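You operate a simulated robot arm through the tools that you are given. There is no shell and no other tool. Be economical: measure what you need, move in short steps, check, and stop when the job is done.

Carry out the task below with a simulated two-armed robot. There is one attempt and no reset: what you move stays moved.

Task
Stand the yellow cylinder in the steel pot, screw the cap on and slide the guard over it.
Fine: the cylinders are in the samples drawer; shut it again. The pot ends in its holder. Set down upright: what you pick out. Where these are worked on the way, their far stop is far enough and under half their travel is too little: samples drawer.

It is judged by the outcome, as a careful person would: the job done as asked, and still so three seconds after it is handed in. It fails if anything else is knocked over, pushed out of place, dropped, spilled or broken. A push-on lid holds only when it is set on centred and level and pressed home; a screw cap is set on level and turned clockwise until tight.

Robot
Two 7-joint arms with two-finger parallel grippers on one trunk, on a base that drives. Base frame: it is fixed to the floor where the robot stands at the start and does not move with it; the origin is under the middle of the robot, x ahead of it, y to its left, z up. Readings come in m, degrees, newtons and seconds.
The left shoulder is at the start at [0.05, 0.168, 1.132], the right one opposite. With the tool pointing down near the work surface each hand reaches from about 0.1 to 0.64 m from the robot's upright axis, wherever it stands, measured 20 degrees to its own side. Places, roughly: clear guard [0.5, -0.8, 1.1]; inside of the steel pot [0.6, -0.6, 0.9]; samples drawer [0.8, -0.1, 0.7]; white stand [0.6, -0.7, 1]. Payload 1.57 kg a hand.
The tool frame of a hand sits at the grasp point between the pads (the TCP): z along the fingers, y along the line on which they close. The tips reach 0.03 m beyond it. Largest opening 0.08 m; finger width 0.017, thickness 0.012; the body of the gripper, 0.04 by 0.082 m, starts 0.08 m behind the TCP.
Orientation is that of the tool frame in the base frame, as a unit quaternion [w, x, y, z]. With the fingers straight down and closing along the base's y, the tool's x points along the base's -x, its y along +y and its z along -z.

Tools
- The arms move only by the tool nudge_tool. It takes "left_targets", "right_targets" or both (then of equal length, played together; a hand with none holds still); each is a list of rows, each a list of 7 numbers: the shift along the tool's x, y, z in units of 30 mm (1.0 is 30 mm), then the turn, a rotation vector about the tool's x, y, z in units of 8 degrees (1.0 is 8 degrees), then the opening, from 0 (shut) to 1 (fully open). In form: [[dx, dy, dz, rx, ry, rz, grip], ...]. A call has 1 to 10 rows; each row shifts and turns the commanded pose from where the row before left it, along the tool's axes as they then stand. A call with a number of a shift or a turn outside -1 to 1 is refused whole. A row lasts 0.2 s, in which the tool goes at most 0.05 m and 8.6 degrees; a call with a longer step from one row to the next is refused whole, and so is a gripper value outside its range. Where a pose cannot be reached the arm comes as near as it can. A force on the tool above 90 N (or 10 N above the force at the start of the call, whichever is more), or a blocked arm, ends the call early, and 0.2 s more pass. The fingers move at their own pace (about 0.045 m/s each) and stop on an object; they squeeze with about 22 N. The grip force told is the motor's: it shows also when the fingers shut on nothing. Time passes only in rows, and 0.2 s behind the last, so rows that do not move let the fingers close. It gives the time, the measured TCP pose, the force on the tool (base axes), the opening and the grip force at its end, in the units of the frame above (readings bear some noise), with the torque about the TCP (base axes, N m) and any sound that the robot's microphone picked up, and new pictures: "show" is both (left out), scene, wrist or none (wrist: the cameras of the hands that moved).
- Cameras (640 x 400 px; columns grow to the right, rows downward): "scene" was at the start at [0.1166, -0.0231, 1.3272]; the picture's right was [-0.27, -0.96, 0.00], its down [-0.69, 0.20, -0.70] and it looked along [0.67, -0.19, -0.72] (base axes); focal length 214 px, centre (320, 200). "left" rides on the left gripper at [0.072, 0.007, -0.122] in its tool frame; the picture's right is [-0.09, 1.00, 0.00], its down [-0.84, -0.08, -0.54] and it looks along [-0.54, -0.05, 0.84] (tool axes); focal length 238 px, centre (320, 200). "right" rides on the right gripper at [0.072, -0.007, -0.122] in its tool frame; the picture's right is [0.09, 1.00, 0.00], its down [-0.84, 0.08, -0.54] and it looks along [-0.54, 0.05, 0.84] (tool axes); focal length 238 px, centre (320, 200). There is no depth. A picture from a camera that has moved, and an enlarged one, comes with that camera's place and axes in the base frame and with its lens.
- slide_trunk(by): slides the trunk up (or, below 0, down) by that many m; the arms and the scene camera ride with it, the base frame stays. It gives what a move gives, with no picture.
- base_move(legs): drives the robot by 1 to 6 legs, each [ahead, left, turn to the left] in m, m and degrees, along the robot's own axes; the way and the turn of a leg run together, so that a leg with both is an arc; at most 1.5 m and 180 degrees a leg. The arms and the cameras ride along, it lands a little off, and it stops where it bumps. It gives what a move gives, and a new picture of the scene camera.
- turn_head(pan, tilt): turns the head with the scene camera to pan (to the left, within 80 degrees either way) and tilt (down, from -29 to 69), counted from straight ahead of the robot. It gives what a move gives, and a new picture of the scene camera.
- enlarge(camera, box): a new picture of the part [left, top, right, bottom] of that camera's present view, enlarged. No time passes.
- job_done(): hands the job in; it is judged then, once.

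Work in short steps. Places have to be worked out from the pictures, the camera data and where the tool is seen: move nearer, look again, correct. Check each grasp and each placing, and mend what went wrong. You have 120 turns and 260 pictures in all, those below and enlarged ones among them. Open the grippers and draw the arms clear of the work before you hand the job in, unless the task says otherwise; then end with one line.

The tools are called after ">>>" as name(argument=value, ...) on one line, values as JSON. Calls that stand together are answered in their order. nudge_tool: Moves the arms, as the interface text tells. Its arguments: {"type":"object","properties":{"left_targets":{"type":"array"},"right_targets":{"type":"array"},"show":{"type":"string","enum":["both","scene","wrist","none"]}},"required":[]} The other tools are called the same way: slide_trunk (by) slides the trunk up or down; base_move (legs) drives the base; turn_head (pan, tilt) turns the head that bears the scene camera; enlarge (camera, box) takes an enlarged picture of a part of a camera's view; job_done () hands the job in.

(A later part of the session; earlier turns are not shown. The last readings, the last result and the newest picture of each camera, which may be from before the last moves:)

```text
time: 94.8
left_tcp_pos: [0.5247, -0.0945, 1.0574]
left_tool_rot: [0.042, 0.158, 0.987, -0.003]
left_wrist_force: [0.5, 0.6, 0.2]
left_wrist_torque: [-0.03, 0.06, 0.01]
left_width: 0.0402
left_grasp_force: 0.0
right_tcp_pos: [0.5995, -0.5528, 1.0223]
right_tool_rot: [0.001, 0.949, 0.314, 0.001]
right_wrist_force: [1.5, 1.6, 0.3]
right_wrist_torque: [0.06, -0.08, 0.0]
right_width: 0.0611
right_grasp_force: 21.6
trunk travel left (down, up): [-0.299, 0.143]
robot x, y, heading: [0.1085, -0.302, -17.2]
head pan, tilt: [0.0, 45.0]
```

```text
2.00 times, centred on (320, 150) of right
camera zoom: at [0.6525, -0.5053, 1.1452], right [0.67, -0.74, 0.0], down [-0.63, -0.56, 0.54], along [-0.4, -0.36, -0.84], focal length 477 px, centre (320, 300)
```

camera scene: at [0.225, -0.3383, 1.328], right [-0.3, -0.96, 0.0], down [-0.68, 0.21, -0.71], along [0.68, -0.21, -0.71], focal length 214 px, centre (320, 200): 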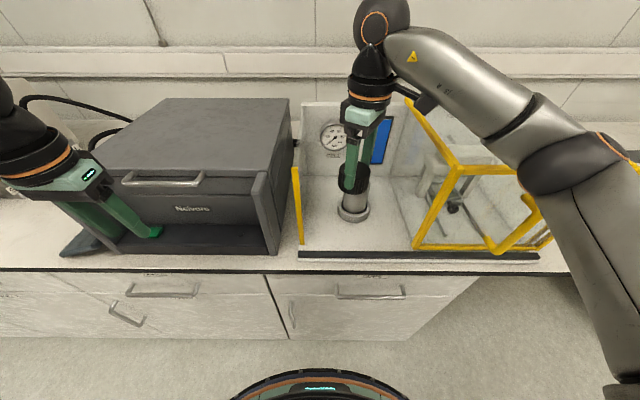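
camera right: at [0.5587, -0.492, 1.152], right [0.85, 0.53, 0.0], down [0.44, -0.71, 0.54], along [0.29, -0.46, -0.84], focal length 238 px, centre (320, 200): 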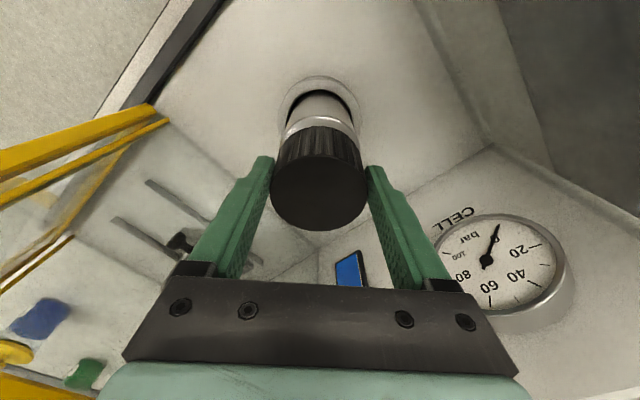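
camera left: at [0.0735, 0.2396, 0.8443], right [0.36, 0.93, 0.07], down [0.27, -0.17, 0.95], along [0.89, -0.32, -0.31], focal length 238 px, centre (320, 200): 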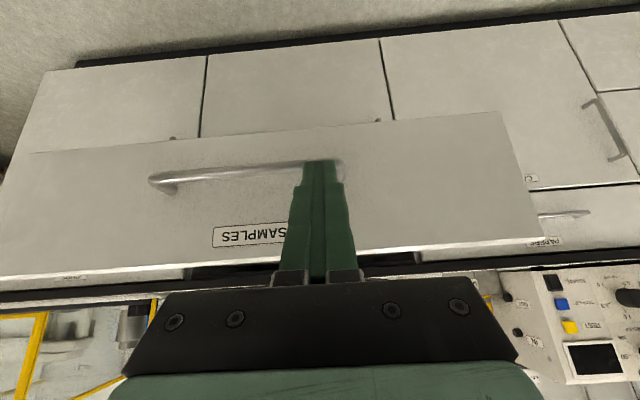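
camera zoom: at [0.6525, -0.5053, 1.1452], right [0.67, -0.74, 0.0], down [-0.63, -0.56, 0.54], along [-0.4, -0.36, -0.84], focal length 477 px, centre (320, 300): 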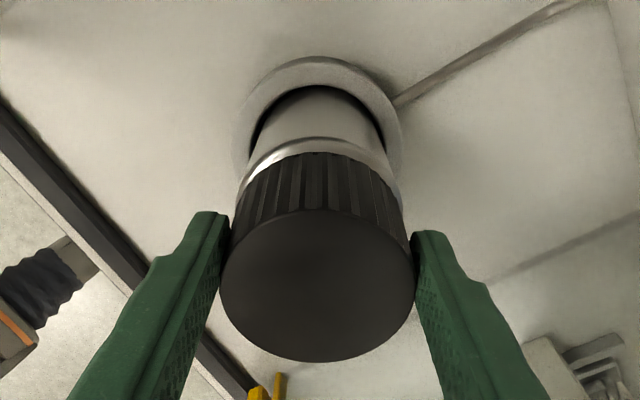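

Cap covers the neck and is nearly at the shoulder, level. I keep turning until it tightens.

>>> nudge_tool(right_targets=[[0, 0, 0.02, 0, 0, 1, 0], [0, 0, 0.02, 0, 0, 1, 0], [0, 0, 0.02, 0, 0, 1, 0], [0, 0, 0.02, 0, 0, 1, 0], [0, 0, 0.02, 0, 0, 1, 0], [0, 0, 0.02, 0, 0, 1, 0]], show="wrist")

```text
time: 96.2
left_tcp_pos: [0.5237, -0.0955, 1.059]
left_tool_rot: [0.043, 0.158, 0.987, -0.002]
left_wrist_force: [-0.9, 0.3, -0.6]
left_wrist_torque: [-0.01, 0.03, -0.01]
left_width: 0.0399
left_grasp_force: 0.1
right_tcp_pos: [0.5973, -0.5528, 1.0208]
right_tool_rot: [0.0, 0.995, -0.1, 0.002]
right_wrist_force: [-1.4, -6.9, 18.8]
right_wrist_torque: [-0.42, 0.62, 0.25]
right_width: 0.0611
right_grasp_force: 22.0
trunk travel left (down, up): [-0.299, 0.143]
robot x, y, heading: [0.1079, -0.3029, -17.3]
head pan, tilt: [0.0, 45.0]
camera right: at [0.6673, -0.5625, 1.1447], right [-0.11, -0.99, 0.0], down [-0.84, 0.09, 0.54], along [-0.54, 0.06, -0.84], focal length 238 px, centre (320, 200)
```

right: 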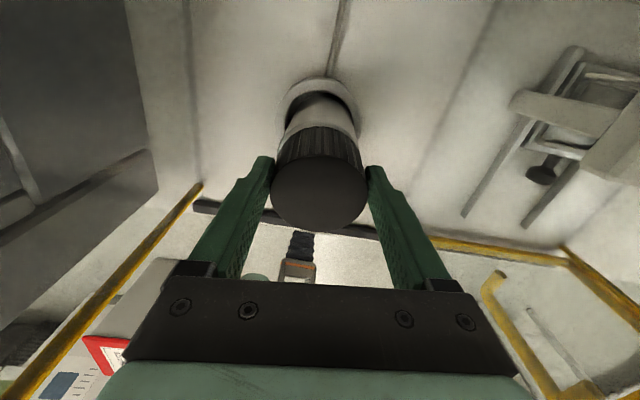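

Upward force now shows it seating. I turn on without feed to tighten and watch the torque.

>>> nudge_tool(right_targets=[[0, 0, 0, 0, 0, 1, 0], [0, 0, 0, 0, 0, 1, 0], [0, 0, 0, 0, 0, 1, 0], [0, 0, 0, 0, 0, 1, 0]], show="none")

>>> enlarge(camera="right", box=[240, 50, 400, 250])

```text
time: 97.2
left_tcp_pos: [0.524, -0.0957, 1.0577]
left_tool_rot: [0.043, 0.159, 0.986, -0.002]
left_wrist_force: [-0.1, 0.3, 0.1]
left_wrist_torque: [-0.02, -0.01, 0.0]
left_width: 0.04
left_grasp_force: 0.0
right_tcp_pos: [0.5985, -0.5545, 1.0189]
right_tool_rot: [0.0, 0.929, -0.37, 0.002]
right_wrist_force: [0.9, -7.7, 13.9]
right_wrist_torque: [-0.63, 0.17, 0.05]
right_width: 0.0611
right_grasp_force: 22.1
trunk travel left (down, up): [-0.299, 0.143]
robot x, y, heading: [0.1111, -0.3021, -17.3]
head pan, tilt: [0.0, 45.0]
```

```text
2.00 times, centred on (320, 150) of right
camera zoom: at [0.6541, -0.599, 1.1431], right [-0.62, -0.79, 0.0], down [-0.66, 0.52, 0.54], along [-0.42, 0.33, -0.84], focal length 477 px, centre (320, 300)
```

zoom: 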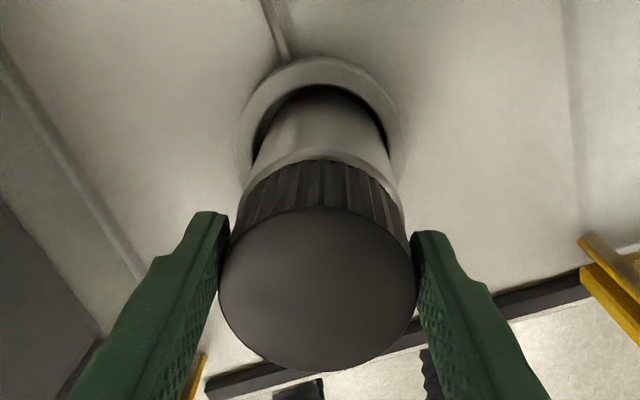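

Still descending as it turns. Continue clockwise with minimal feed.

>>> nudge_tool(right_targets=[[0, 0, 0.01, 0, 0, 1, 0], [0, 0, 0.01, 0, 0, 1, 0], [0, 0, 0.01, 0, 0, 1, 0], [0, 0, 0.01, 0, 0, 1, 0], [0, 0, 0.01, 0, 0, 1, 0], [0, 0, 0.01, 0, 0, 1, 0], [0, 0, 0.01, 0, 0, 1, 0], [0, 0, 0.01, 0, 0, 1, 0]], show="none")

>>> enlarge(camera="scene", box=[310, 90, 430, 215])

```text
time: 99.0
left_tcp_pos: [0.523, -0.0946, 1.058]
left_tool_rot: [0.042, 0.159, 0.986, -0.003]
left_wrist_force: [-0.4, 0.6, -0.2]
left_wrist_torque: [-0.02, -0.02, -0.03]
left_width: 0.0399
left_grasp_force: 0.0
right_tcp_pos: [0.5965, -0.5533, 1.0189]
right_tool_rot: [0.004, -0.593, 0.805, -0.002]
right_wrist_force: [-4.1, -6.4, 22.8]
right_wrist_torque: [-0.04, 0.28, -0.02]
right_width: 0.0611
right_grasp_force: 21.8
trunk travel left (down, up): [-0.299, 0.143]
robot x, y, heading: [0.1089, -0.2991, -17.1]
head pan, tilt: [0.0, 45.0]
```

```text
3.20 times, centred on (370, 152) of scene
camera zoom: at [0.2225, -0.3382, 1.3284], right [-0.3, -0.96, 0.0], down [-0.67, 0.21, -0.71], along [0.68, -0.21, -0.71], focal length 686 px, centre (160, 352)
```

zoom: 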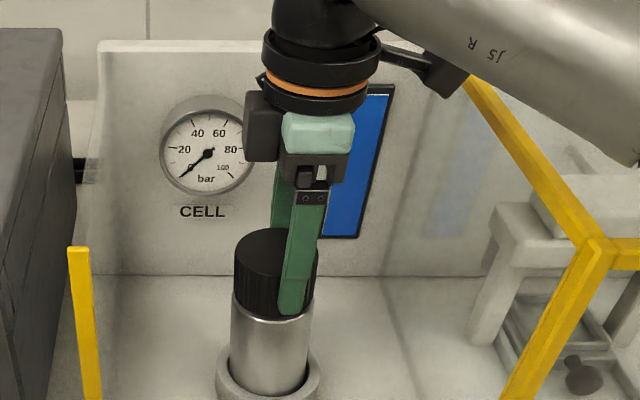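

No tightening torque yet. I zoom to see the cap-to-shoulder gap and any pot rotation.

>>> enlarge(camera="scene", box=[335, 150, 385, 220])

>>> enlarge(camera="right", box=[240, 50, 400, 250])

```text
5.71 times, centred on (360, 185) of scene
camera zoom: at [0.2225, -0.3382, 1.3284], right [-0.3, -0.96, 0.0], down [-0.67, 0.21, -0.71], along [0.68, -0.21, -0.71], focal length 1226 px, centre (91, 286)
```

zoom: 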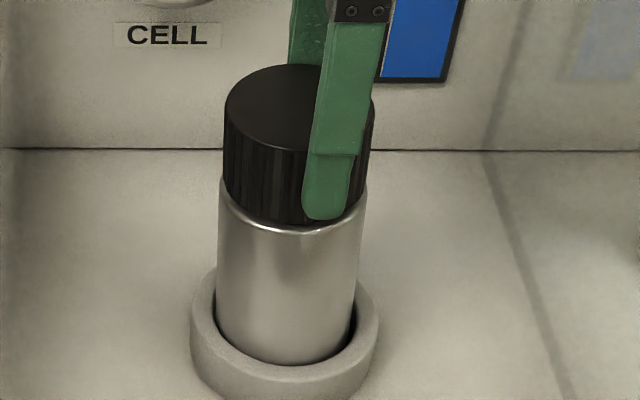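

```text
2.00 times, centred on (320, 150) of right
camera zoom: at [0.5795, -0.624, 1.1415], right [-0.98, 0.21, -0.01], down [0.17, 0.82, 0.54], along [0.12, 0.53, -0.84], focal length 477 px, centre (320, 300)
```

zoom: 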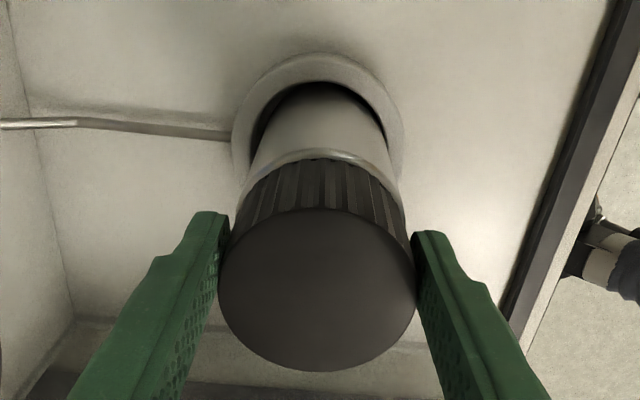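

I release, lift clear of the cap, and look at how it sits before regripping.

>>> nudge_tool(right_targets=[[0, 0, -0.1, 0, 0, 0, 0.95], [0, 0, 0, 0, 0, 0, 0.95], [0, 0, 0, 0, 0, 0, 0.95], [0, 0, -0.7, 0, 0, -1, 0.95], [0, 0, -0.7, 0, 0, -1, 0.95], [0, 0, -0.5, 0, 0, -1, 0.95], [0, 0, 0, 0, 0, -1, 0.95], [0, 0, 0, 0, 0, -1, 0.95], [0, 0, 0, 0, 0, -1, 0.95], [0, 0, 0, 0, 0, -1, 0.95]], show="none")

>>> enlarge(camera="scene", box=[335, 150, 385, 220])

>>> nudge_tool(right_targets=[[0, 0, 0, 0, 0, -1, 0.95], [0, 0, 0, 0, 0, -1, 0.95], [0, 0, 0, 0, 0, -1, 0.95], [0, 0, 0, 0, 0, -1, 0.95], [0, 0, 0, 0, 0, -1, 0.95], [0, 0, 0, 0, 0, -1, 0.95], [0, 0, 0, 0, 0, -1, 0.95], [0, 0, 0, 0, 0, -1, 0.95], [0, 0, 0, 0, 0, -1, 0.95], [0, 0, 0, 0, 0, -1, 0.95]], show="none")

>>> nudge_tool(right_targets=[[0, 0, 0, 0, 0, -1, 0.95], [0, 0, 0, 0, 0, -1, 0.95], [0, 0, 0, 0, 0, -1, 0.95], [0, 0, 0, 0, 0, -1, 0.95], [0, 0, 0, 0, 0, -1, 0.95], [0, 0, 0, 0, 0, -1, 0.95], [0, 0, 0, 0, 0, -1, 0.95], [0, 0, 0, 0, 0, -1, 0.95], [0, 0, 0, 0, 0, -1, 0.95], [0, 0, 0, 0, 0, -1, 0.95]], show="none")

>>> nudge_tool(right_targets=[[0, 0, 0, 0, 0, -1, 0.95], [0, 0, 0, 0, 0, -1, 0.95], [0, 0, 0, 0, 0, -1, 0.95], [0, 0, 0, 0, 0, -1, 0.95], [0, 0, 0, 0, 0, -1, 0.95], [0, 0, 0, 0, 0, -1, 0.95], [0, 0, 0, 0, 0, -1, 0.95], [0, 0, 0, 0, 0, -1, 0.95]], show="wrist")

```text
time: 101.2
left_tcp_pos: [0.5246, -0.0948, 1.0578]
left_tool_rot: [0.041, 0.159, 0.986, -0.002]
left_wrist_force: [-0.2, 0.7, 0.0]
left_wrist_torque: [0.01, 0.0, 0.01]
left_width: 0.04
left_grasp_force: 0.1
right_tcp_pos: [0.5984, -0.5524, 1.0769]
right_tool_rot: [-0.001, 0.902, -0.431, 0.002]
right_wrist_force: [0.1, -0.4, -0.2]
right_wrist_torque: [-0.03, 0.02, 0.0]
right_width: 0.076
right_grasp_force: 0.0
trunk travel left (down, up): [-0.299, 0.143]
robot x, y, heading: [0.1094, -0.3019, -17.1]
head pan, tilt: [0.0, 45.0]
```

```text
5.71 times, centred on (360, 185) of scene
camera zoom: at [0.2249, -0.3384, 1.328], right [-0.3, -0.96, 0.0], down [-0.68, 0.21, -0.71], along [0.68, -0.21, -0.71], focal length 1226 px, centre (91, 286)
```

zoom: 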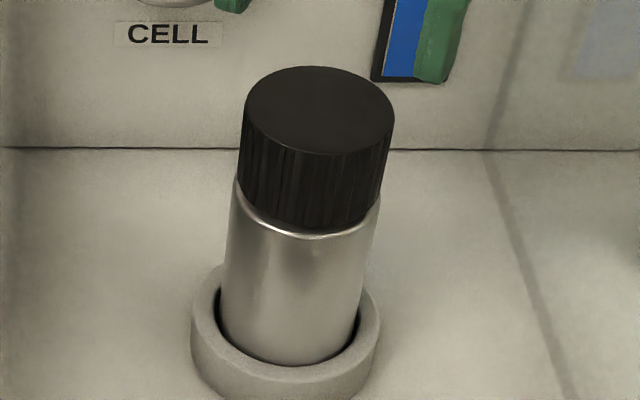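

```text
time: 103.4
left_tcp_pos: [0.5247, -0.0949, 1.0572]
left_tool_rot: [0.041, 0.159, 0.986, -0.002]
left_wrist_force: [0.1, 0.1, -0.3]
left_wrist_torque: [0.0, 0.01, 0.0]
left_width: 0.0399
left_grasp_force: 0.0
right_tcp_pos: [0.5988, -0.5536, 1.0764]
right_tool_rot: [0.0, 0.968, 0.249, 0.001]
right_wrist_force: [0.7, 1.0, -0.2]
right_wrist_torque: [-0.01, 0.03, 0.0]
right_width: 0.076
right_grasp_force: 0.0
trunk travel left (down, up): [-0.299, 0.143]
robot x, y, heading: [0.1099, -0.3054, -16.9]
head pan, tilt: [0.0, 45.0]
```

```text
time: 105.6
left_tcp_pos: [0.5252, -0.095, 1.0591]
left_tool_rot: [0.041, 0.159, 0.986, -0.003]
left_wrist_force: [-0.5, 0.9, 0.6]
left_wrist_torque: [0.0, -0.01, 0.0]
left_width: 0.0401
left_grasp_force: 0.1
right_tcp_pos: [0.5987, -0.5531, 1.0771]
right_tool_rot: [0.001, 0.581, 0.814, 0.0]
right_wrist_force: [-0.6, 0.5, 0.1]
right_wrist_torque: [-0.05, 0.0, 0.03]
right_width: 0.0761
right_grasp_force: 0.1
trunk travel left (down, up): [-0.299, 0.143]
robot x, y, heading: [0.1113, -0.3003, -17.0]
head pan, tilt: [0.0, 45.0]
```

```text
time: 107.4
left_tcp_pos: [0.5249, -0.0952, 1.057]
left_tool_rot: [0.041, 0.158, 0.987, -0.003]
left_wrist_force: [0.2, -0.5, 0.2]
left_wrist_torque: [0.04, -0.03, 0.0]
left_width: 0.04
left_grasp_force: 0.1
right_tcp_pos: [0.599, -0.5533, 1.0769]
right_tool_rot: [0.001, 0.062, 0.998, -0.001]
right_wrist_force: [0.3, 0.3, -0.2]
right_wrist_torque: [0.0, 0.02, -0.01]
right_width: 0.076
right_grasp_force: 0.0
trunk travel left (down, up): [-0.299, 0.143]
robot x, y, heading: [0.1129, -0.2999, -17.1]
head pan, tilt: [0.0, 45.0]
camera right: at [0.5257, -0.5508, 1.1992], right [0.03, 1.0, 0.0], down [0.84, -0.03, 0.54], along [0.54, -0.02, -0.84], focal length 238 px, centre (320, 200)
```

right: 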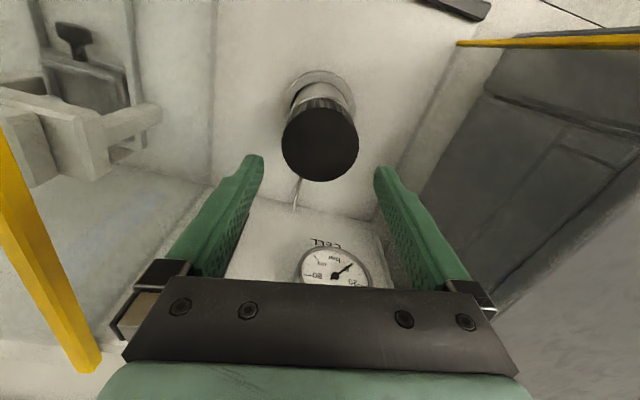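

Cap sits level. The hand is back at −10°; I lower, regrip a bit deeper, and turn clockwise again.

>>> nudge_tool(right_targets=[[0.1, -0.03, 0.6, 0, 0, 0, 0.95], [0, 0, 0.8, 0, 0, 0, 0.95], [0, 0, 0.7, 0, 0, 0, 0.95], [0, 0, 0, 0, 0, 0, 0], [0, 0, 0, 0, 0, 0, 0], [0, 0, 0, 0, 0, 0, 0]], show="none")

>>> nudge_tool(right_targets=[[0, 0, 0, 0, 0, 1, 0], [0, 0, 0, 0, 0, 1, 0], [0, 0, 0, 0, 0, 1, 0], [0, 0, 0, 0, 0, 1, 0], [0, 0, 0, 0, 0, 1, 0], [0, 0, 0, 0, 0, 1, 0], [0, 0, 0, 0, 0, 1, 0], [0, 0, 0, 0, 0, 1, 0], [0, 0, 0, 0, 0, 1, 0], [0, 0, 0, 0, 0, 1, 0]], show="wrist")

>>> enlarge(camera="scene", box=[335, 150, 385, 220])

```text
time: 108.8
left_tcp_pos: [0.5239, -0.0953, 1.0583]
left_tool_rot: [0.041, 0.158, 0.987, -0.002]
left_wrist_force: [-0.8, -0.7, -0.4]
left_wrist_torque: [-0.01, 0.01, 0.0]
left_width: 0.04
left_grasp_force: 0.0
right_tcp_pos: [0.5959, -0.5527, 1.0124]
right_tool_rot: [0.001, 0.063, 0.998, 0.0]
right_wrist_force: [0.3, -2.9, -0.2]
right_wrist_torque: [-0.1, -0.06, -0.01]
right_width: 0.0604
right_grasp_force: 22.4
trunk travel left (down, up): [-0.299, 0.143]
robot x, y, heading: [0.1063, -0.3032, -17.4]
head pan, tilt: [0.0, 45.0]
```

```text
time: 111.0
left_tcp_pos: [0.5257, -0.0948, 1.0572]
left_tool_rot: [0.041, 0.159, 0.986, -0.002]
left_wrist_force: [1.0, 1.0, 0.1]
left_wrist_torque: [0.02, -0.02, -0.04]
left_width: 0.0402
left_grasp_force: 0.1
right_tcp_pos: [0.596, -0.5551, 1.0122]
right_tool_rot: [0.0, 0.691, 0.723, -0.001]
right_wrist_force: [0.0, 0.6, -11.5]
right_wrist_torque: [0.0, 0.01, 0.0]
right_width: 0.061
right_grasp_force: 22.2
trunk travel left (down, up): [-0.299, 0.143]
robot x, y, heading: [0.1096, -0.3027, -17.1]
head pan, tilt: [0.0, 45.0]
camera right: at [0.5848, -0.4834, 1.1352], right [0.99, 0.14, 0.0], down [0.12, -0.83, 0.54], along [0.07, -0.54, -0.84], focal length 238 px, centre (320, 200)
```

right: 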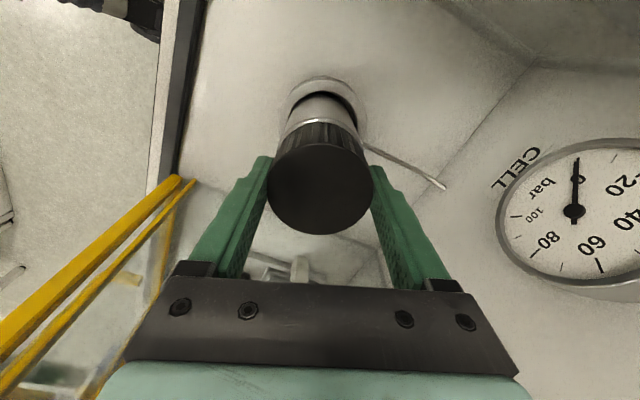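

```text
5.71 times, centred on (360, 185) of scene
camera zoom: at [0.2259, -0.3389, 1.3278], right [-0.3, -0.96, 0.0], down [-0.68, 0.21, -0.71], along [0.67, -0.21, -0.71], focal length 1226 px, centre (91, 286)
```

zoom: 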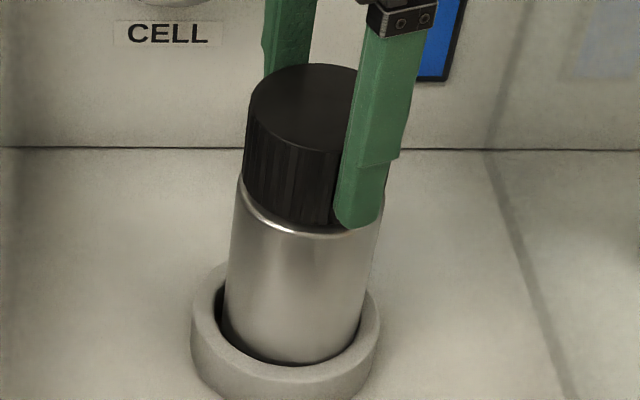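

The thread is now pulling the hand down (−11.5 N): engaged. I keep turning, feeding down slightly so the pot stays in its holder.

>>> nudge_tool(right_targets=[[0, 0, 0.08, 0, 0, 1, 0], [0, 0, 0.03, 0, 0, 1, 0], [0, 0, 0.02, 0, 0, 1, 0], [0, 0, 0.02, 0, 0, 1, 0], [0, 0, 0.02, 0, 0, 1, 0], [0, 0, 0.02, 0, 0, 1, 0], [0, 0, 0.02, 0, 0, 1, 0], [0, 0, 0.02, 0, 0, 1, 0]], show="none")

>>> enlarge(camera="scene", box=[335, 150, 385, 220])

```text
time: 112.8
left_tcp_pos: [0.5245, -0.0952, 1.0582]
left_tool_rot: [0.042, 0.159, 0.986, -0.003]
left_wrist_force: [-0.6, -0.2, 0.2]
left_wrist_torque: [0.0, -0.04, -0.01]
left_width: 0.04
left_grasp_force: 0.0
right_tcp_pos: [0.5957, -0.5541, 1.0099]
right_tool_rot: [0.002, 0.969, 0.246, 0.005]
right_wrist_force: [5.4, -7.4, 25.3]
right_wrist_torque: [-0.2, 0.04, -0.04]
right_width: 0.0606
right_grasp_force: 21.8
trunk travel left (down, up): [-0.299, 0.143]
robot x, y, heading: [0.1093, -0.3018, -17.0]
head pan, tilt: [0.0, 45.0]
```

```text
5.71 times, centred on (360, 185) of scene
camera zoom: at [0.2234, -0.3382, 1.3285], right [-0.3, -0.96, 0.0], down [-0.67, 0.21, -0.71], along [0.68, -0.21, -0.71], focal length 1226 px, centre (91, 286)
```

zoom: 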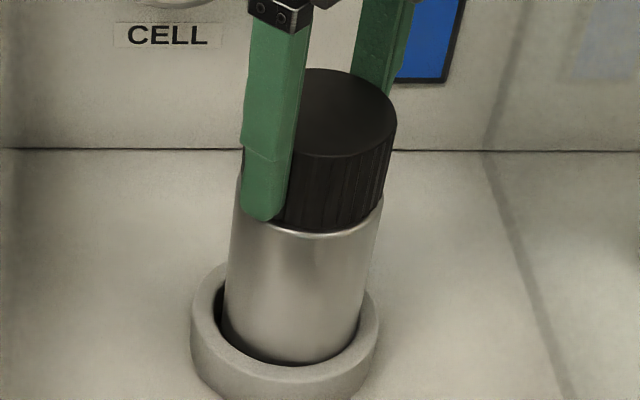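

I overfed (25 N). I back off the feed slightly and keep turning to find the tight point.

>>> nudge_tool(right_targets=[[0, 0, -0.1, 0, 0, 1, 0], [0, 0, 0, 0, 0, 1, 0], [0, 0, 0, 0, 0, 1, 0], [0, 0, 0, 0, 0, 1, 0], [0, 0, 0, 0, 0, 1, 0], [0, 0, 0, 0, 0, 1, 0], [0, 0, 0, 0, 0, 1, 0], [0, 0, 0, 0, 0, 1, 0]], show="none")

>>> nudge_tool(right_targets=[[0, 0, 0, 0, 0, 1, 0], [0, 0, 0, 0, 0, 1, 0], [0, 0, 0, 0, 0, 1, 0], [0, 0, 0, 0, 0, 1, 0], [0, 0, 0, 0, 0, 1, 0], [0, 0, 0, 0, 0, 1, 0], [0, 0, 0, 0, 0, 1, 0], [0, 0, 0, 0, 0, 1, 0]], show="none")

>>> enlarge(camera="scene", box=[335, 150, 385, 220])

```text
time: 114.6
left_tcp_pos: [0.5256, -0.094, 1.0577]
left_tool_rot: [0.041, 0.159, 0.986, -0.003]
left_wrist_force: [0.7, -0.1, -0.7]
left_wrist_torque: [0.0, -0.01, -0.01]
left_width: 0.0399
left_grasp_force: 0.1
right_tcp_pos: [0.5955, -0.5531, 1.0092]
right_tool_rot: [-0.001, 0.953, -0.303, 0.001]
right_wrist_force: [0.8, 4.7, 3.6]
right_wrist_torque: [0.16, -0.12, 0.02]
right_width: 0.0608
right_grasp_force: 22.0
trunk travel left (down, up): [-0.299, 0.143]
robot x, y, heading: [0.1106, -0.3023, -17.4]
head pan, tilt: [0.0, 45.0]
```

```text
time: 116.4
left_tcp_pos: [0.5241, -0.0954, 1.0581]
left_tool_rot: [0.041, 0.159, 0.986, -0.002]
left_wrist_force: [0.5, -0.6, -0.1]
left_wrist_torque: [0.03, -0.01, 0.01]
left_width: 0.0399
left_grasp_force: 0.0
right_tcp_pos: [0.5945, -0.5556, 1.0098]
right_tool_rot: [-0.001, -0.647, 0.763, 0.001]
right_wrist_force: [-0.6, -2.4, -0.2]
right_wrist_torque: [-0.17, 0.34, 0.13]
right_width: 0.0609
right_grasp_force: 22.0
trunk travel left (down, up): [-0.299, 0.143]
robot x, y, heading: [0.1109, -0.3, -17.0]
head pan, tilt: [0.0, 45.0]
```

```text
5.71 times, centred on (360, 185) of scene
camera zoom: at [0.2249, -0.3387, 1.328], right [-0.3, -0.96, 0.0], down [-0.68, 0.21, -0.71], along [0.68, -0.21, -0.71], focal length 1226 px, centre (91, 286)
```

zoom: 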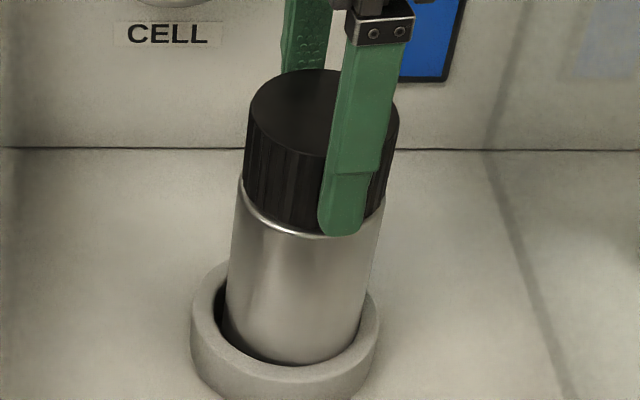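

Still threading (pitch a few mm/turn), not yet tight. I do another regrip cycle: release, lift, turn back, lower, grip, and turn again.

>>> nudge_tool(right_targets=[[0, 0, 0, 0, 0, 0, 0.95], [0, 0, 0, 0, 0, 0, 0.95], [0, 0, 0, 0, 0, 0, 0.95], [0, 0, -0.7, 0, 0, 0, 0.95], [0, 0, -0.7, 0, 0, -1, 0.95], [0, 0, -0.6, 0, 0, -1, 0.95], [0, 0, 0, 0, 0, -1, 0.95], [0, 0, 0, 0, 0, -1, 0.95], [0, 0, 0, 0, 0, -1, 0.95], [0, 0, 0, 0, 0, -1, 0.95]], show="none")

>>> nudge_tool(right_targets=[[0, 0, 0, 0, 0, -1, 0.95], [0, 0, 0, 0, 0, -1, 0.95], [0, 0, 0, 0, 0, -1, 0.95], [0, 0, 0, 0, 0, -1, 0.95], [0, 0, 0, 0, 0, -1, 0.95], [0, 0, 0, 0, 0, -1, 0.95], [0, 0, 0, 0, 0, -1, 0.95], [0, 0, 0, 0, 0, -1, 0.95], [0, 0, 0, 0, 0, -1, 0.95], [0, 0, 0, 0, 0, -1, 0.95]], show="none")

>>> nudge_tool(right_targets=[[0, 0, 0, 0, 0, -1, 0.95], [0, 0, 0, 0, 0, -1, 0.95], [0, 0, 0, 0, 0, -1, 0.95], [0, 0, 0, 0, 0, -1, 0.95], [0, 0, 0, 0, 0, -1, 0.95], [0, 0, 0, 0, 0, -1, 0.95], [0, 0, 0, 0, 0, -1, 0.95], [0, 0, 0, 0, 0, -1, 0.95], [0, 0, 0, 0, 0, -1, 0.95], [0, 0, 0, 0, 0, -1, 0.95]], show="none")

>>> nudge_tool(right_targets=[[0, 0, 0, 0, 0, -1, 0.95], [0, 0, 0, 0, 0, -1, 0.95], [0, 0, 0, 0, 0, -1, 0.95], [0, 0, 0, 0, 0, -1, 0.95], [0, 0, 0, 0, 0, -1, 0.95], [0, 0, 0, 0, 0, -1, 0.95], [0, 0, 0, 0, 0, -1, 0.95], [0, 0, 0, 0, 0, -1, 0.95]], show="wrist")

>>> enlarge(camera="scene", box=[335, 150, 385, 220])

```text
time: 118.6
left_tcp_pos: [0.525, -0.0947, 1.0575]
left_tool_rot: [0.041, 0.159, 0.986, -0.002]
left_wrist_force: [-1.1, 0.6, -0.3]
left_wrist_torque: [0.01, 0.01, -0.02]
left_width: 0.04
left_grasp_force: 0.2
right_tcp_pos: [0.5957, -0.5545, 1.0695]
right_tool_rot: [-0.001, 0.902, -0.432, 0.001]
right_wrist_force: [1.0, 0.9, 0.8]
right_wrist_torque: [-0.01, 0.01, -0.02]
right_width: 0.076
right_grasp_force: 0.1
trunk travel left (down, up): [-0.299, 0.143]
robot x, y, heading: [0.1106, -0.3011, -17.3]
head pan, tilt: [0.0, 45.0]
```

```text
time: 120.8
left_tcp_pos: [0.524, -0.0945, 1.0574]
left_tool_rot: [0.041, 0.158, 0.987, -0.002]
left_wrist_force: [0.3, -0.3, 0.0]
left_wrist_torque: [0.0, 0.0, -0.04]
left_width: 0.0398
left_grasp_force: 0.1
right_tcp_pos: [0.5949, -0.5549, 1.0692]
right_tool_rot: [0.001, 0.968, 0.249, 0.002]
right_wrist_force: [0.7, 0.1, -0.2]
right_wrist_torque: [0.0, 0.0, 0.04]
right_width: 0.0761
right_grasp_force: 0.1
trunk travel left (down, up): [-0.299, 0.143]
robot x, y, heading: [0.1083, -0.3027, -17.3]
head pan, tilt: [0.0, 45.0]
```

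```text
time: 123.0
left_tcp_pos: [0.525, -0.0946, 1.0574]
left_tool_rot: [0.042, 0.159, 0.986, -0.002]
left_wrist_force: [-0.1, 0.1, -0.4]
left_wrist_torque: [0.0, -0.02, -0.01]
left_width: 0.0399
left_grasp_force: 0.0
right_tcp_pos: [0.5951, -0.552, 1.0694]
right_tool_rot: [0.0, 0.581, 0.814, 0.001]
right_wrist_force: [-0.3, 0.2, -0.1]
right_wrist_torque: [0.03, 0.03, 0.0]
right_width: 0.0763
right_grasp_force: 0.1
trunk travel left (down, up): [-0.299, 0.143]
robot x, y, heading: [0.1125, -0.3014, -17.1]
head pan, tilt: [0.0, 45.0]
```

```text
time: 124.8
left_tcp_pos: [0.5254, -0.0947, 1.0578]
left_tool_rot: [0.041, 0.158, 0.987, -0.002]
left_wrist_force: [0.7, 0.5, 0.2]
left_wrist_torque: [0.0, 0.01, 0.0]
left_width: 0.0401
left_grasp_force: 0.1
right_tcp_pos: [0.5954, -0.5538, 1.0702]
right_tool_rot: [0.001, 0.062, 0.998, 0.0]
right_wrist_force: [1.0, 0.0, -0.2]
right_wrist_torque: [0.02, 0.0, 0.0]
right_width: 0.076
right_grasp_force: 0.0
trunk travel left (down, up): [-0.299, 0.143]
robot x, y, heading: [0.1118, -0.3018, -17.1]
head pan, tilt: [0.0, 45.0]
camera right: at [0.5216, -0.5521, 1.1935], right [0.03, 1.0, 0.0], down [0.84, -0.03, 0.54], along [0.54, -0.02, -0.84], focal length 238 px, centre (320, 200)
```

right: 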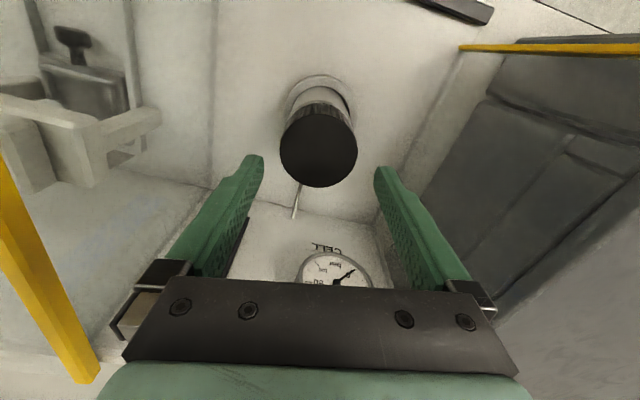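

```text
5.71 times, centred on (360, 185) of scene
camera zoom: at [0.2249, -0.3384, 1.328], right [-0.3, -0.96, 0.0], down [-0.68, 0.21, -0.71], along [0.68, -0.21, -0.71], focal length 1226 px, centre (91, 286)
```

zoom: 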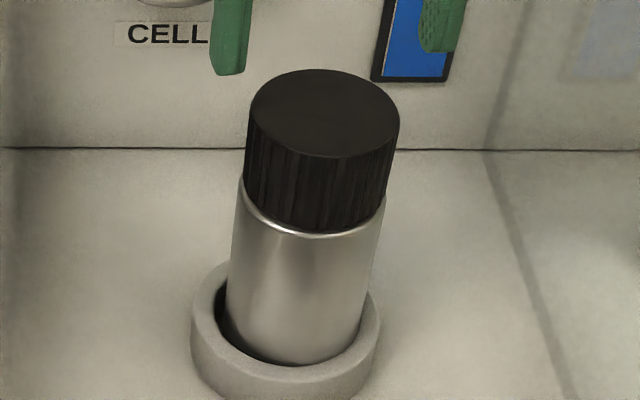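

The pot leans a few degrees in its ring. I lower, regrip the cap, then straighten it to the original axis (ahead ~5 mm) and press it down lightly before turning on.

>>> nudge_tool(right_targets=[[0.1, -0.05, 0.6, 0, 0, 0, 0.95], [0, 0, 0.8, 0, 0, 0, 0.95], [0, 0, 0.65, 0, 0, 0, 0.95], [0, 0, 0, 0, 0, 0, 0], [0, 0, 0, 0, 0, 0, 0], [0, 0, 0, 0, 0, 0, 0], [-0.1, 0.03, 0, 0, 0, 0, 0], [-0.1, 0.03, 0.1, 0, 0, 0, 0], [0, 0, 0, 0, 0, 0, 0]], show="none")

>>> enlarge(camera="scene", box=[335, 150, 385, 220])

>>> enlarge(camera="right", box=[240, 50, 400, 250])

```text
time: 126.8
left_tcp_pos: [0.5226, -0.0953, 1.0589]
left_tool_rot: [0.042, 0.159, 0.986, -0.002]
left_wrist_force: [0.0, -0.4, 0.7]
left_wrist_torque: [0.0, -0.02, -0.02]
left_width: 0.04
left_grasp_force: 0.1
right_tcp_pos: [0.5962, -0.5552, 1.0115]
right_tool_rot: [0.004, 0.063, 0.998, -0.001]
right_wrist_force: [-10.0, -4.1, 23.9]
right_wrist_torque: [-0.27, 0.39, -0.01]
right_width: 0.0613
right_grasp_force: 21.9
trunk travel left (down, up): [-0.299, 0.143]
robot x, y, heading: [0.1088, -0.3004, -17.1]
head pan, tilt: [0.0, 45.0]
```

```text
5.71 times, centred on (360, 185) of scene
camera zoom: at [0.2217, -0.3379, 1.3288], right [-0.3, -0.96, 0.0], down [-0.67, 0.21, -0.71], along [0.68, -0.21, -0.7], focal length 1226 px, centre (91, 286)
```

zoom: 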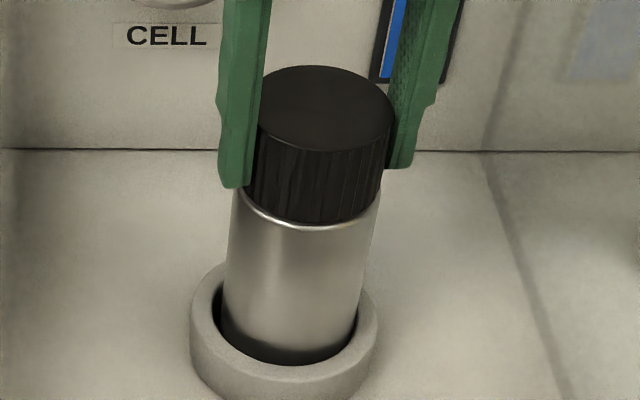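

```text
2.00 times, centred on (320, 150) of right
camera zoom: at [0.5209, -0.5526, 1.1329], right [0.04, 1.0, 0.0], down [0.84, -0.03, 0.55], along [0.55, -0.02, -0.84], focal length 477 px, centre (320, 300)
```

zoom: 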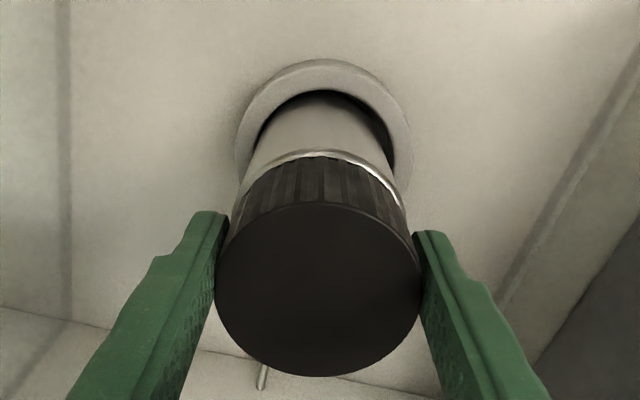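

Some stiffness (24 N). I ease the press by 3 mm and turn clockwise again, watching torque.

>>> nudge_tool(right_targets=[[0, 0, -0.1, 0, 0, 1, 0], [0, 0, 0, 0, 0, 1, 0], [0, 0, 0, 0, 0, 1, 0], [0, 0, 0, 0, 0, 1, 0], [0, 0, 0, 0, 0, 1, 0], [0, 0, 0, 0, 0, 1, 0]], show="none")

>>> nudge_tool(right_targets=[[0, 0, 0, 0, 0, 1, 0], [0, 0, 0, 0, 0, 1, 0], [0, 0, 0, 0, 0, 1, 0], [0, 0, 0, 0, 0, 1, 0], [0, 0, 0, 0, 0, 1, 0], [0, 0, 0, 0, 0, 1, 0]], show="none")

>>> nudge_tool(right_targets=[[0, 0, 0, 0, 0, 1, 0], [0, 0, 0, 0, 0, 1, 0], [0, 0, 0, 0, 0, 1, 0], [0, 0, 0, 0, 0, 1, 0], [0, 0, 0, 0, 0, 1, 0], [0, 0, 0, 0, 0, 1, 0]], show="none")

>>> enlarge(camera="scene", box=[335, 150, 385, 220])

>>> enlarge(camera="right", box=[240, 50, 400, 250])

```text
time: 128.2
left_tcp_pos: [0.5233, -0.0948, 1.0578]
left_tool_rot: [0.041, 0.16, 0.986, -0.003]
left_wrist_force: [0.2, 0.1, -0.7]
left_wrist_torque: [-0.02, -0.01, -0.01]
left_width: 0.0399
left_grasp_force: 0.0
right_tcp_pos: [0.5989, -0.5528, 1.0104]
right_tool_rot: [0.003, 0.465, 0.885, 0.0]
right_wrist_force: [3.8, -1.9, 20.9]
right_wrist_torque: [-0.72, -0.15, 0.38]
right_width: 0.0612
right_grasp_force: 22.0
trunk travel left (down, up): [-0.299, 0.143]
robot x, y, heading: [0.1102, -0.3008, -17.3]
head pan, tilt: [0.0, 45.0]
```

```text
time: 129.6
left_tcp_pos: [0.5237, -0.0939, 1.0573]
left_tool_rot: [0.041, 0.159, 0.986, -0.003]
left_wrist_force: [-0.8, -0.2, -0.2]
left_wrist_torque: [-0.02, -0.01, 0.0]
left_width: 0.0399
left_grasp_force: 0.0
right_tcp_pos: [0.5997, -0.5542, 1.0109]
right_tool_rot: [0.002, 0.785, 0.62, 0.001]
right_wrist_force: [2.1, -3.1, 21.6]
right_wrist_torque: [-0.45, 0.6, 0.48]
right_width: 0.061
right_grasp_force: 21.6
trunk travel left (down, up): [-0.299, 0.143]
robot x, y, heading: [0.1136, -0.3023, -17.4]
head pan, tilt: [0.0, 45.0]
```

```text
time: 131.0
left_tcp_pos: [0.5246, -0.0946, 1.0589]
left_tool_rot: [0.042, 0.159, 0.986, -0.003]
left_wrist_force: [-0.1, 0.1, 0.8]
left_wrist_torque: [0.01, -0.01, -0.01]
left_width: 0.0402
left_grasp_force: 0.0
right_tcp_pos: [0.5987, -0.5553, 1.0102]
right_tool_rot: [0.002, 0.969, 0.247, 0.003]
right_wrist_force: [9.1, -3.0, 22.2]
right_wrist_torque: [-0.47, 0.01, 0.53]
right_width: 0.0613
right_grasp_force: 21.7
trunk travel left (down, up): [-0.299, 0.143]
robot x, y, heading: [0.1115, -0.303, -17.3]
head pan, tilt: [0.0, 45.0]
```

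```text
5.71 times, centred on (360, 185) of scene
camera zoom: at [0.2242, -0.3379, 1.3282], right [-0.3, -0.96, 0.0], down [-0.67, 0.21, -0.71], along [0.68, -0.21, -0.71], focal length 1226 px, centre (91, 286)
```

zoom: 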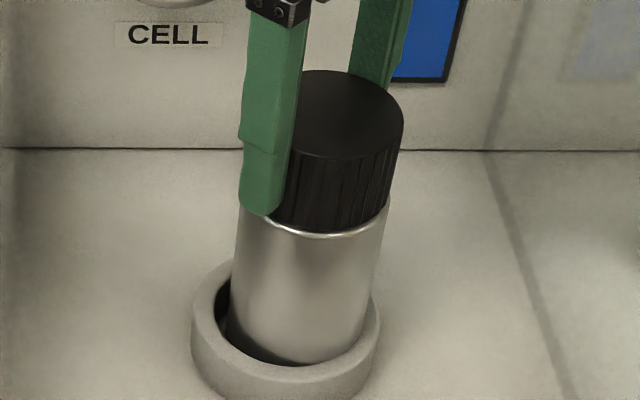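

```text
2.00 times, centred on (320, 150) of right
camera zoom: at [0.657, -0.5144, 1.1335], right [0.56, -0.83, 0.01], down [-0.7, -0.47, 0.54], along [-0.44, -0.3, -0.84], focal length 477 px, centre (320, 300)
```

zoom: 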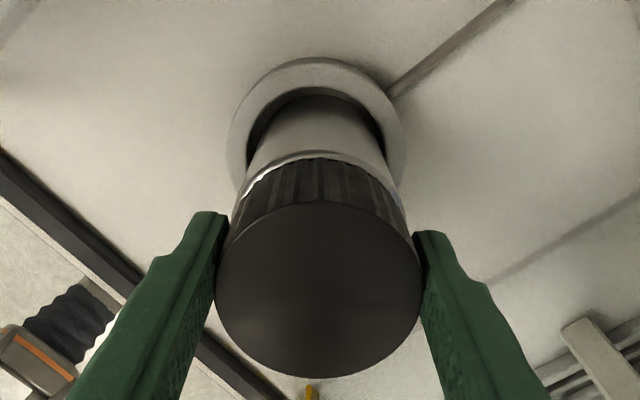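

A steady ~0.5 N·m resisting torque and no further descent: the cap is tight. To straighten the pot in its ring (and prove the cap holds), I lift by the cap a few mm at the original axis.

>>> nudge_tool(right_targets=[[0, 0, -0.1, 0, 0, 0, 0], [0, 0, -0.1, 0, 0, 0, 0], [0, 0, -0.1, 0, 0, 0, 0], [0, 0, 0, 0, 0, 0, 0]], show="none")

>>> nudge_tool(right_targets=[[0, 0, -0.15, 0, 0, 0, 0], [0, 0, -0.15, 0, 0, 0, 0], [0, 0, 0, 0, 0, 0, 0]], show="none")

>>> enlarge(camera="scene", box=[335, 150, 385, 220])

```text
time: 132.0
left_tcp_pos: [0.5261, -0.095, 1.0568]
left_tool_rot: [0.041, 0.158, 0.987, -0.003]
left_wrist_force: [0.0, -0.2, -0.3]
left_wrist_torque: [-0.02, 0.03, 0.0]
left_width: 0.0399
left_grasp_force: 0.1
right_tcp_pos: [0.598, -0.5541, 1.0135]
right_tool_rot: [-0.002, 0.969, 0.249, -0.002]
right_wrist_force: [0.3, 2.1, -13.7]
right_wrist_torque: [0.25, -0.15, -0.01]
right_width: 0.0615
right_grasp_force: 21.8
trunk travel left (down, up): [-0.299, 0.143]
robot x, y, heading: [0.1064, -0.3024, -17.0]
head pan, tilt: [0.0, 45.0]
```

```text
time: 132.8
left_tcp_pos: [0.5251, -0.0961, 1.0569]
left_tool_rot: [0.042, 0.16, 0.986, -0.001]
left_wrist_force: [0.0, -0.3, 1.0]
left_wrist_torque: [0.0, 0.04, 0.03]
left_width: 0.0401
left_grasp_force: 0.1
right_tcp_pos: [0.5988, -0.5555, 1.0243]
right_tool_rot: [0.0, 0.969, 0.248, 0.001]
right_wrist_force: [0.3, 0.3, -12.4]
right_wrist_torque: [0.03, -0.04, 0.01]
right_width: 0.0614
right_grasp_force: 22.4
trunk travel left (down, up): [-0.299, 0.143]
robot x, y, heading: [0.1101, -0.3004, -17.1]
head pan, tilt: [0.0, 45.0]
```

```text
5.71 times, centred on (360, 185) of scene
camera zoom: at [0.2259, -0.339, 1.3279], right [-0.3, -0.96, 0.0], down [-0.68, 0.21, -0.71], along [0.67, -0.21, -0.71], focal length 1226 px, centre (91, 286)
```

zoom: 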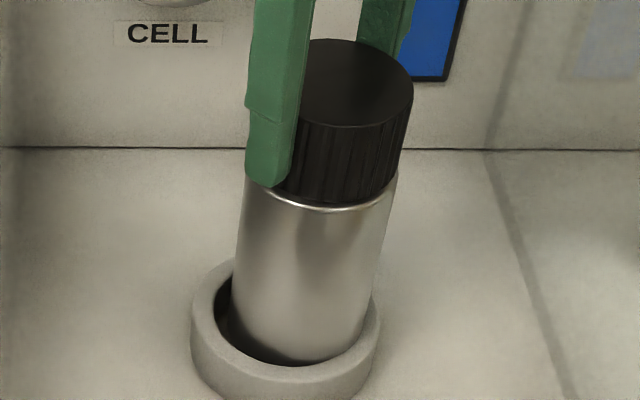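

The pot came up with the cap (12.4 N) — it is screwed on. It sits ~4 mm right of ring centre, so I shift left 4 mm and set it back down.

>>> nudge_tool(right_targets=[[0.095, -0.093, 0, 0, 0, 0, 0], [0, 0, 0.2, 0, 0, 0, 0], [0, 0, 0.15, 0, 0, 0, 0], [0, 0, 0.1, 0, 0, 0, 0], [0, 0, 0, 0, 0, 0, 0]], show="none")

>>> enlarge(camera="scene", box=[335, 150, 385, 220])

>>> enlarge(camera="right", box=[240, 50, 400, 250])

```text
time: 134.0
left_tcp_pos: [0.5249, -0.0952, 1.0565]
left_tool_rot: [0.04, 0.158, 0.987, -0.001]
left_wrist_force: [0.3, -0.2, 0.1]
left_wrist_torque: [-0.01, 0.02, -0.01]
left_width: 0.0403
left_grasp_force: 0.0
right_tcp_pos: [0.5999, -0.5503, 1.0117]
right_tool_rot: [0.0, 0.969, 0.249, 0.0]
right_wrist_force: [-0.8, 0.5, -11.2]
right_wrist_torque: [0.03, 0.03, 0.01]
right_width: 0.0612
right_grasp_force: 22.3
trunk travel left (down, up): [-0.299, 0.143]
robot x, y, heading: [0.111, -0.301, -17.0]
head pan, tilt: [0.0, 45.0]
```

```text
5.71 times, centred on (360, 185) of scene
camera zoom: at [0.2259, -0.3389, 1.3279], right [-0.3, -0.96, 0.0], down [-0.68, 0.21, -0.71], along [0.67, -0.21, -0.71], focal length 1226 px, centre (91, 286)
```

zoom: 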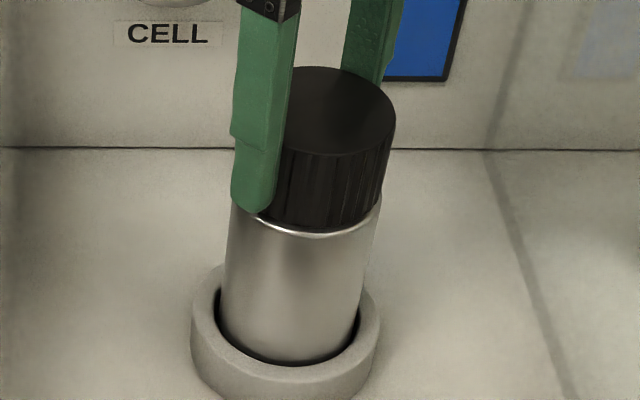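

```text
2.00 times, centred on (320, 150) of right
camera zoom: at [0.6589, -0.5112, 1.1347], right [0.56, -0.83, 0.0], down [-0.7, -0.47, 0.54], along [-0.45, -0.3, -0.84], focal length 477 px, centre (320, 300)
```

zoom: 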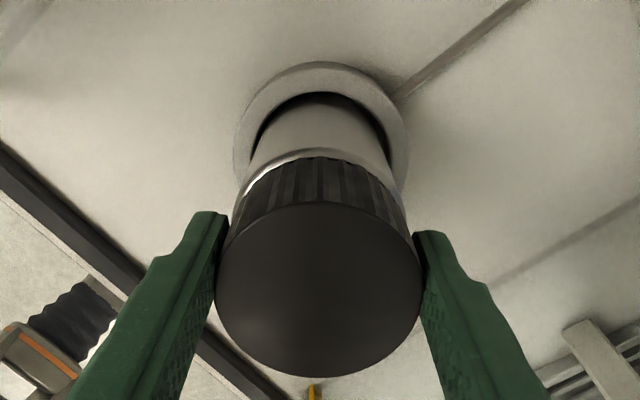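

Centred in the ring but still hanging. I lower in small steps until it rests.

>>> nudge_tool(right_targets=[[0, 0, 0.1, 0, 0, 0, 0], [0, 0, 0.07, 0, 0, 0, 0], [0, 0, 0, 0, 0, 0, 0]], show="none")

>>> nudge_tool(right_targets=[[0, 0, 0.07, 0, 0, 0, 0], [0, 0, 0.03, 0, 0, 0, 0], [0, 0, 0, 0, 0, 0, 0]], show="none")

```text
time: 134.8
left_tcp_pos: [0.5249, -0.0948, 1.0576]
left_tool_rot: [0.042, 0.159, 0.986, -0.003]
left_wrist_force: [0.5, 0.7, -0.6]
left_wrist_torque: [0.02, -0.02, 0.02]
left_width: 0.04
left_grasp_force: 0.1
right_tcp_pos: [0.6, -0.5498, 1.0108]
right_tool_rot: [0.002, 0.969, 0.248, 0.005]
right_wrist_force: [3.4, -4.4, 20.3]
right_wrist_torque: [-0.57, 0.4, 0.05]
right_width: 0.0615
right_grasp_force: 21.8
trunk travel left (down, up): [-0.299, 0.143]
robot x, y, heading: [0.1092, -0.3039, -16.9]
head pan, tilt: [0.0, 45.0]
```

```text
time: 135.6
left_tcp_pos: [0.524, -0.0943, 1.058]
left_tool_rot: [0.042, 0.158, 0.986, -0.003]
left_wrist_force: [0.9, -0.9, 1.1]
left_wrist_torque: [0.0, 0.01, -0.02]
left_width: 0.0401
left_grasp_force: 0.0
right_tcp_pos: [0.5992, -0.5505, 1.0081]
right_tool_rot: [0.001, 0.969, 0.248, 0.005]
right_wrist_force: [8.4, -5.3, 28.0]
right_wrist_torque: [-0.25, -0.23, -0.01]
right_width: 0.0615
right_grasp_force: 21.8
trunk travel left (down, up): [-0.299, 0.143]
robot x, y, heading: [0.1111, -0.3014, -17.3]
head pan, tilt: [0.0, 45.0]
```

Pot rests in its holder. I ease off and do a final tightening turn to confirm the resisting torque.

>>> nudge_tool(right_targets=[[0, 0, -0.2, 0, 0, 1, 0], [0, 0, 0, 0, 0, 1, 0], [0, 0, 0, 0, 0, 1, 0], [0, 0, 0, 0, 0, 1, 0], [0, 0, 0, 0, 0, 1, 0], [0, 0, 0, 0, 0, 1, 0]], show="none")

>>> nudge_tool(right_targets=[[0, 0, 0, 0, 0, 1, 0], [0, 0, 0, 0, 0, 1, 0], [0, 0, 0, 0, 0, 1, 0], [0, 0, 0, 0, 0, 1, 0], [0, 0, 0, 0, 0, 1, 0]], show="none")

>>> enlarge(camera="scene", box=[335, 150, 385, 220])

```text
time: 137.0
left_tcp_pos: [0.5262, -0.095, 1.0573]
left_tool_rot: [0.041, 0.159, 0.986, -0.002]
left_wrist_force: [-0.5, 0.6, 0.2]
left_wrist_torque: [-0.03, -0.02, -0.01]
left_width: 0.0401
left_grasp_force: 0.0
right_tcp_pos: [0.5999, -0.5515, 1.008]
right_tool_rot: [-0.001, 0.986, -0.168, 0.0]
right_wrist_force: [-0.1, -0.1, -11.9]
right_wrist_torque: [0.04, -0.06, -0.01]
right_width: 0.0612
right_grasp_force: 22.2
trunk travel left (down, up): [-0.299, 0.143]
robot x, y, heading: [0.1109, -0.2989, -17.1]
head pan, tilt: [0.0, 45.0]
```

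```text
time: 138.2
left_tcp_pos: [0.526, -0.0955, 1.0574]
left_tool_rot: [0.041, 0.159, 0.986, -0.002]
left_wrist_force: [0.8, -0.2, 0.6]
left_wrist_torque: [-0.01, -0.04, -0.02]
left_width: 0.0402
left_grasp_force: 0.0
right_tcp_pos: [0.6011, -0.5524, 1.0088]
right_tool_rot: [0.0, 0.868, -0.497, 0.0]
right_wrist_force: [-1.6, -4.9, -13.1]
right_wrist_torque: [-0.75, 0.15, 0.05]
right_width: 0.0614
right_grasp_force: 22.4
trunk travel left (down, up): [-0.299, 0.143]
robot x, y, heading: [0.11, -0.3037, -17.0]
head pan, tilt: [0.0, 45.0]
```

```text
5.71 times, centred on (360, 185) of scene
camera zoom: at [0.2257, -0.3396, 1.3279], right [-0.3, -0.96, 0.0], down [-0.68, 0.21, -0.71], along [0.67, -0.21, -0.71], focal length 1226 px, centre (91, 286)
```

zoom: 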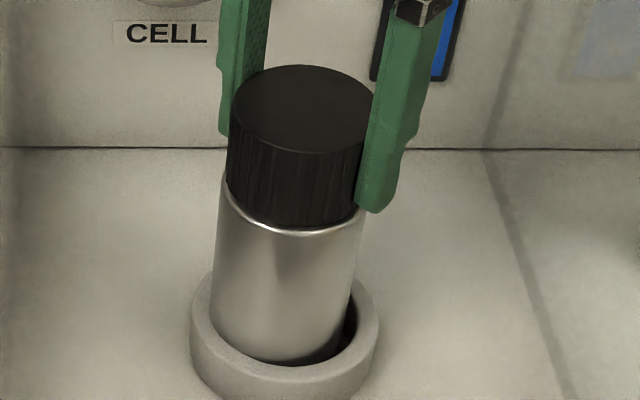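

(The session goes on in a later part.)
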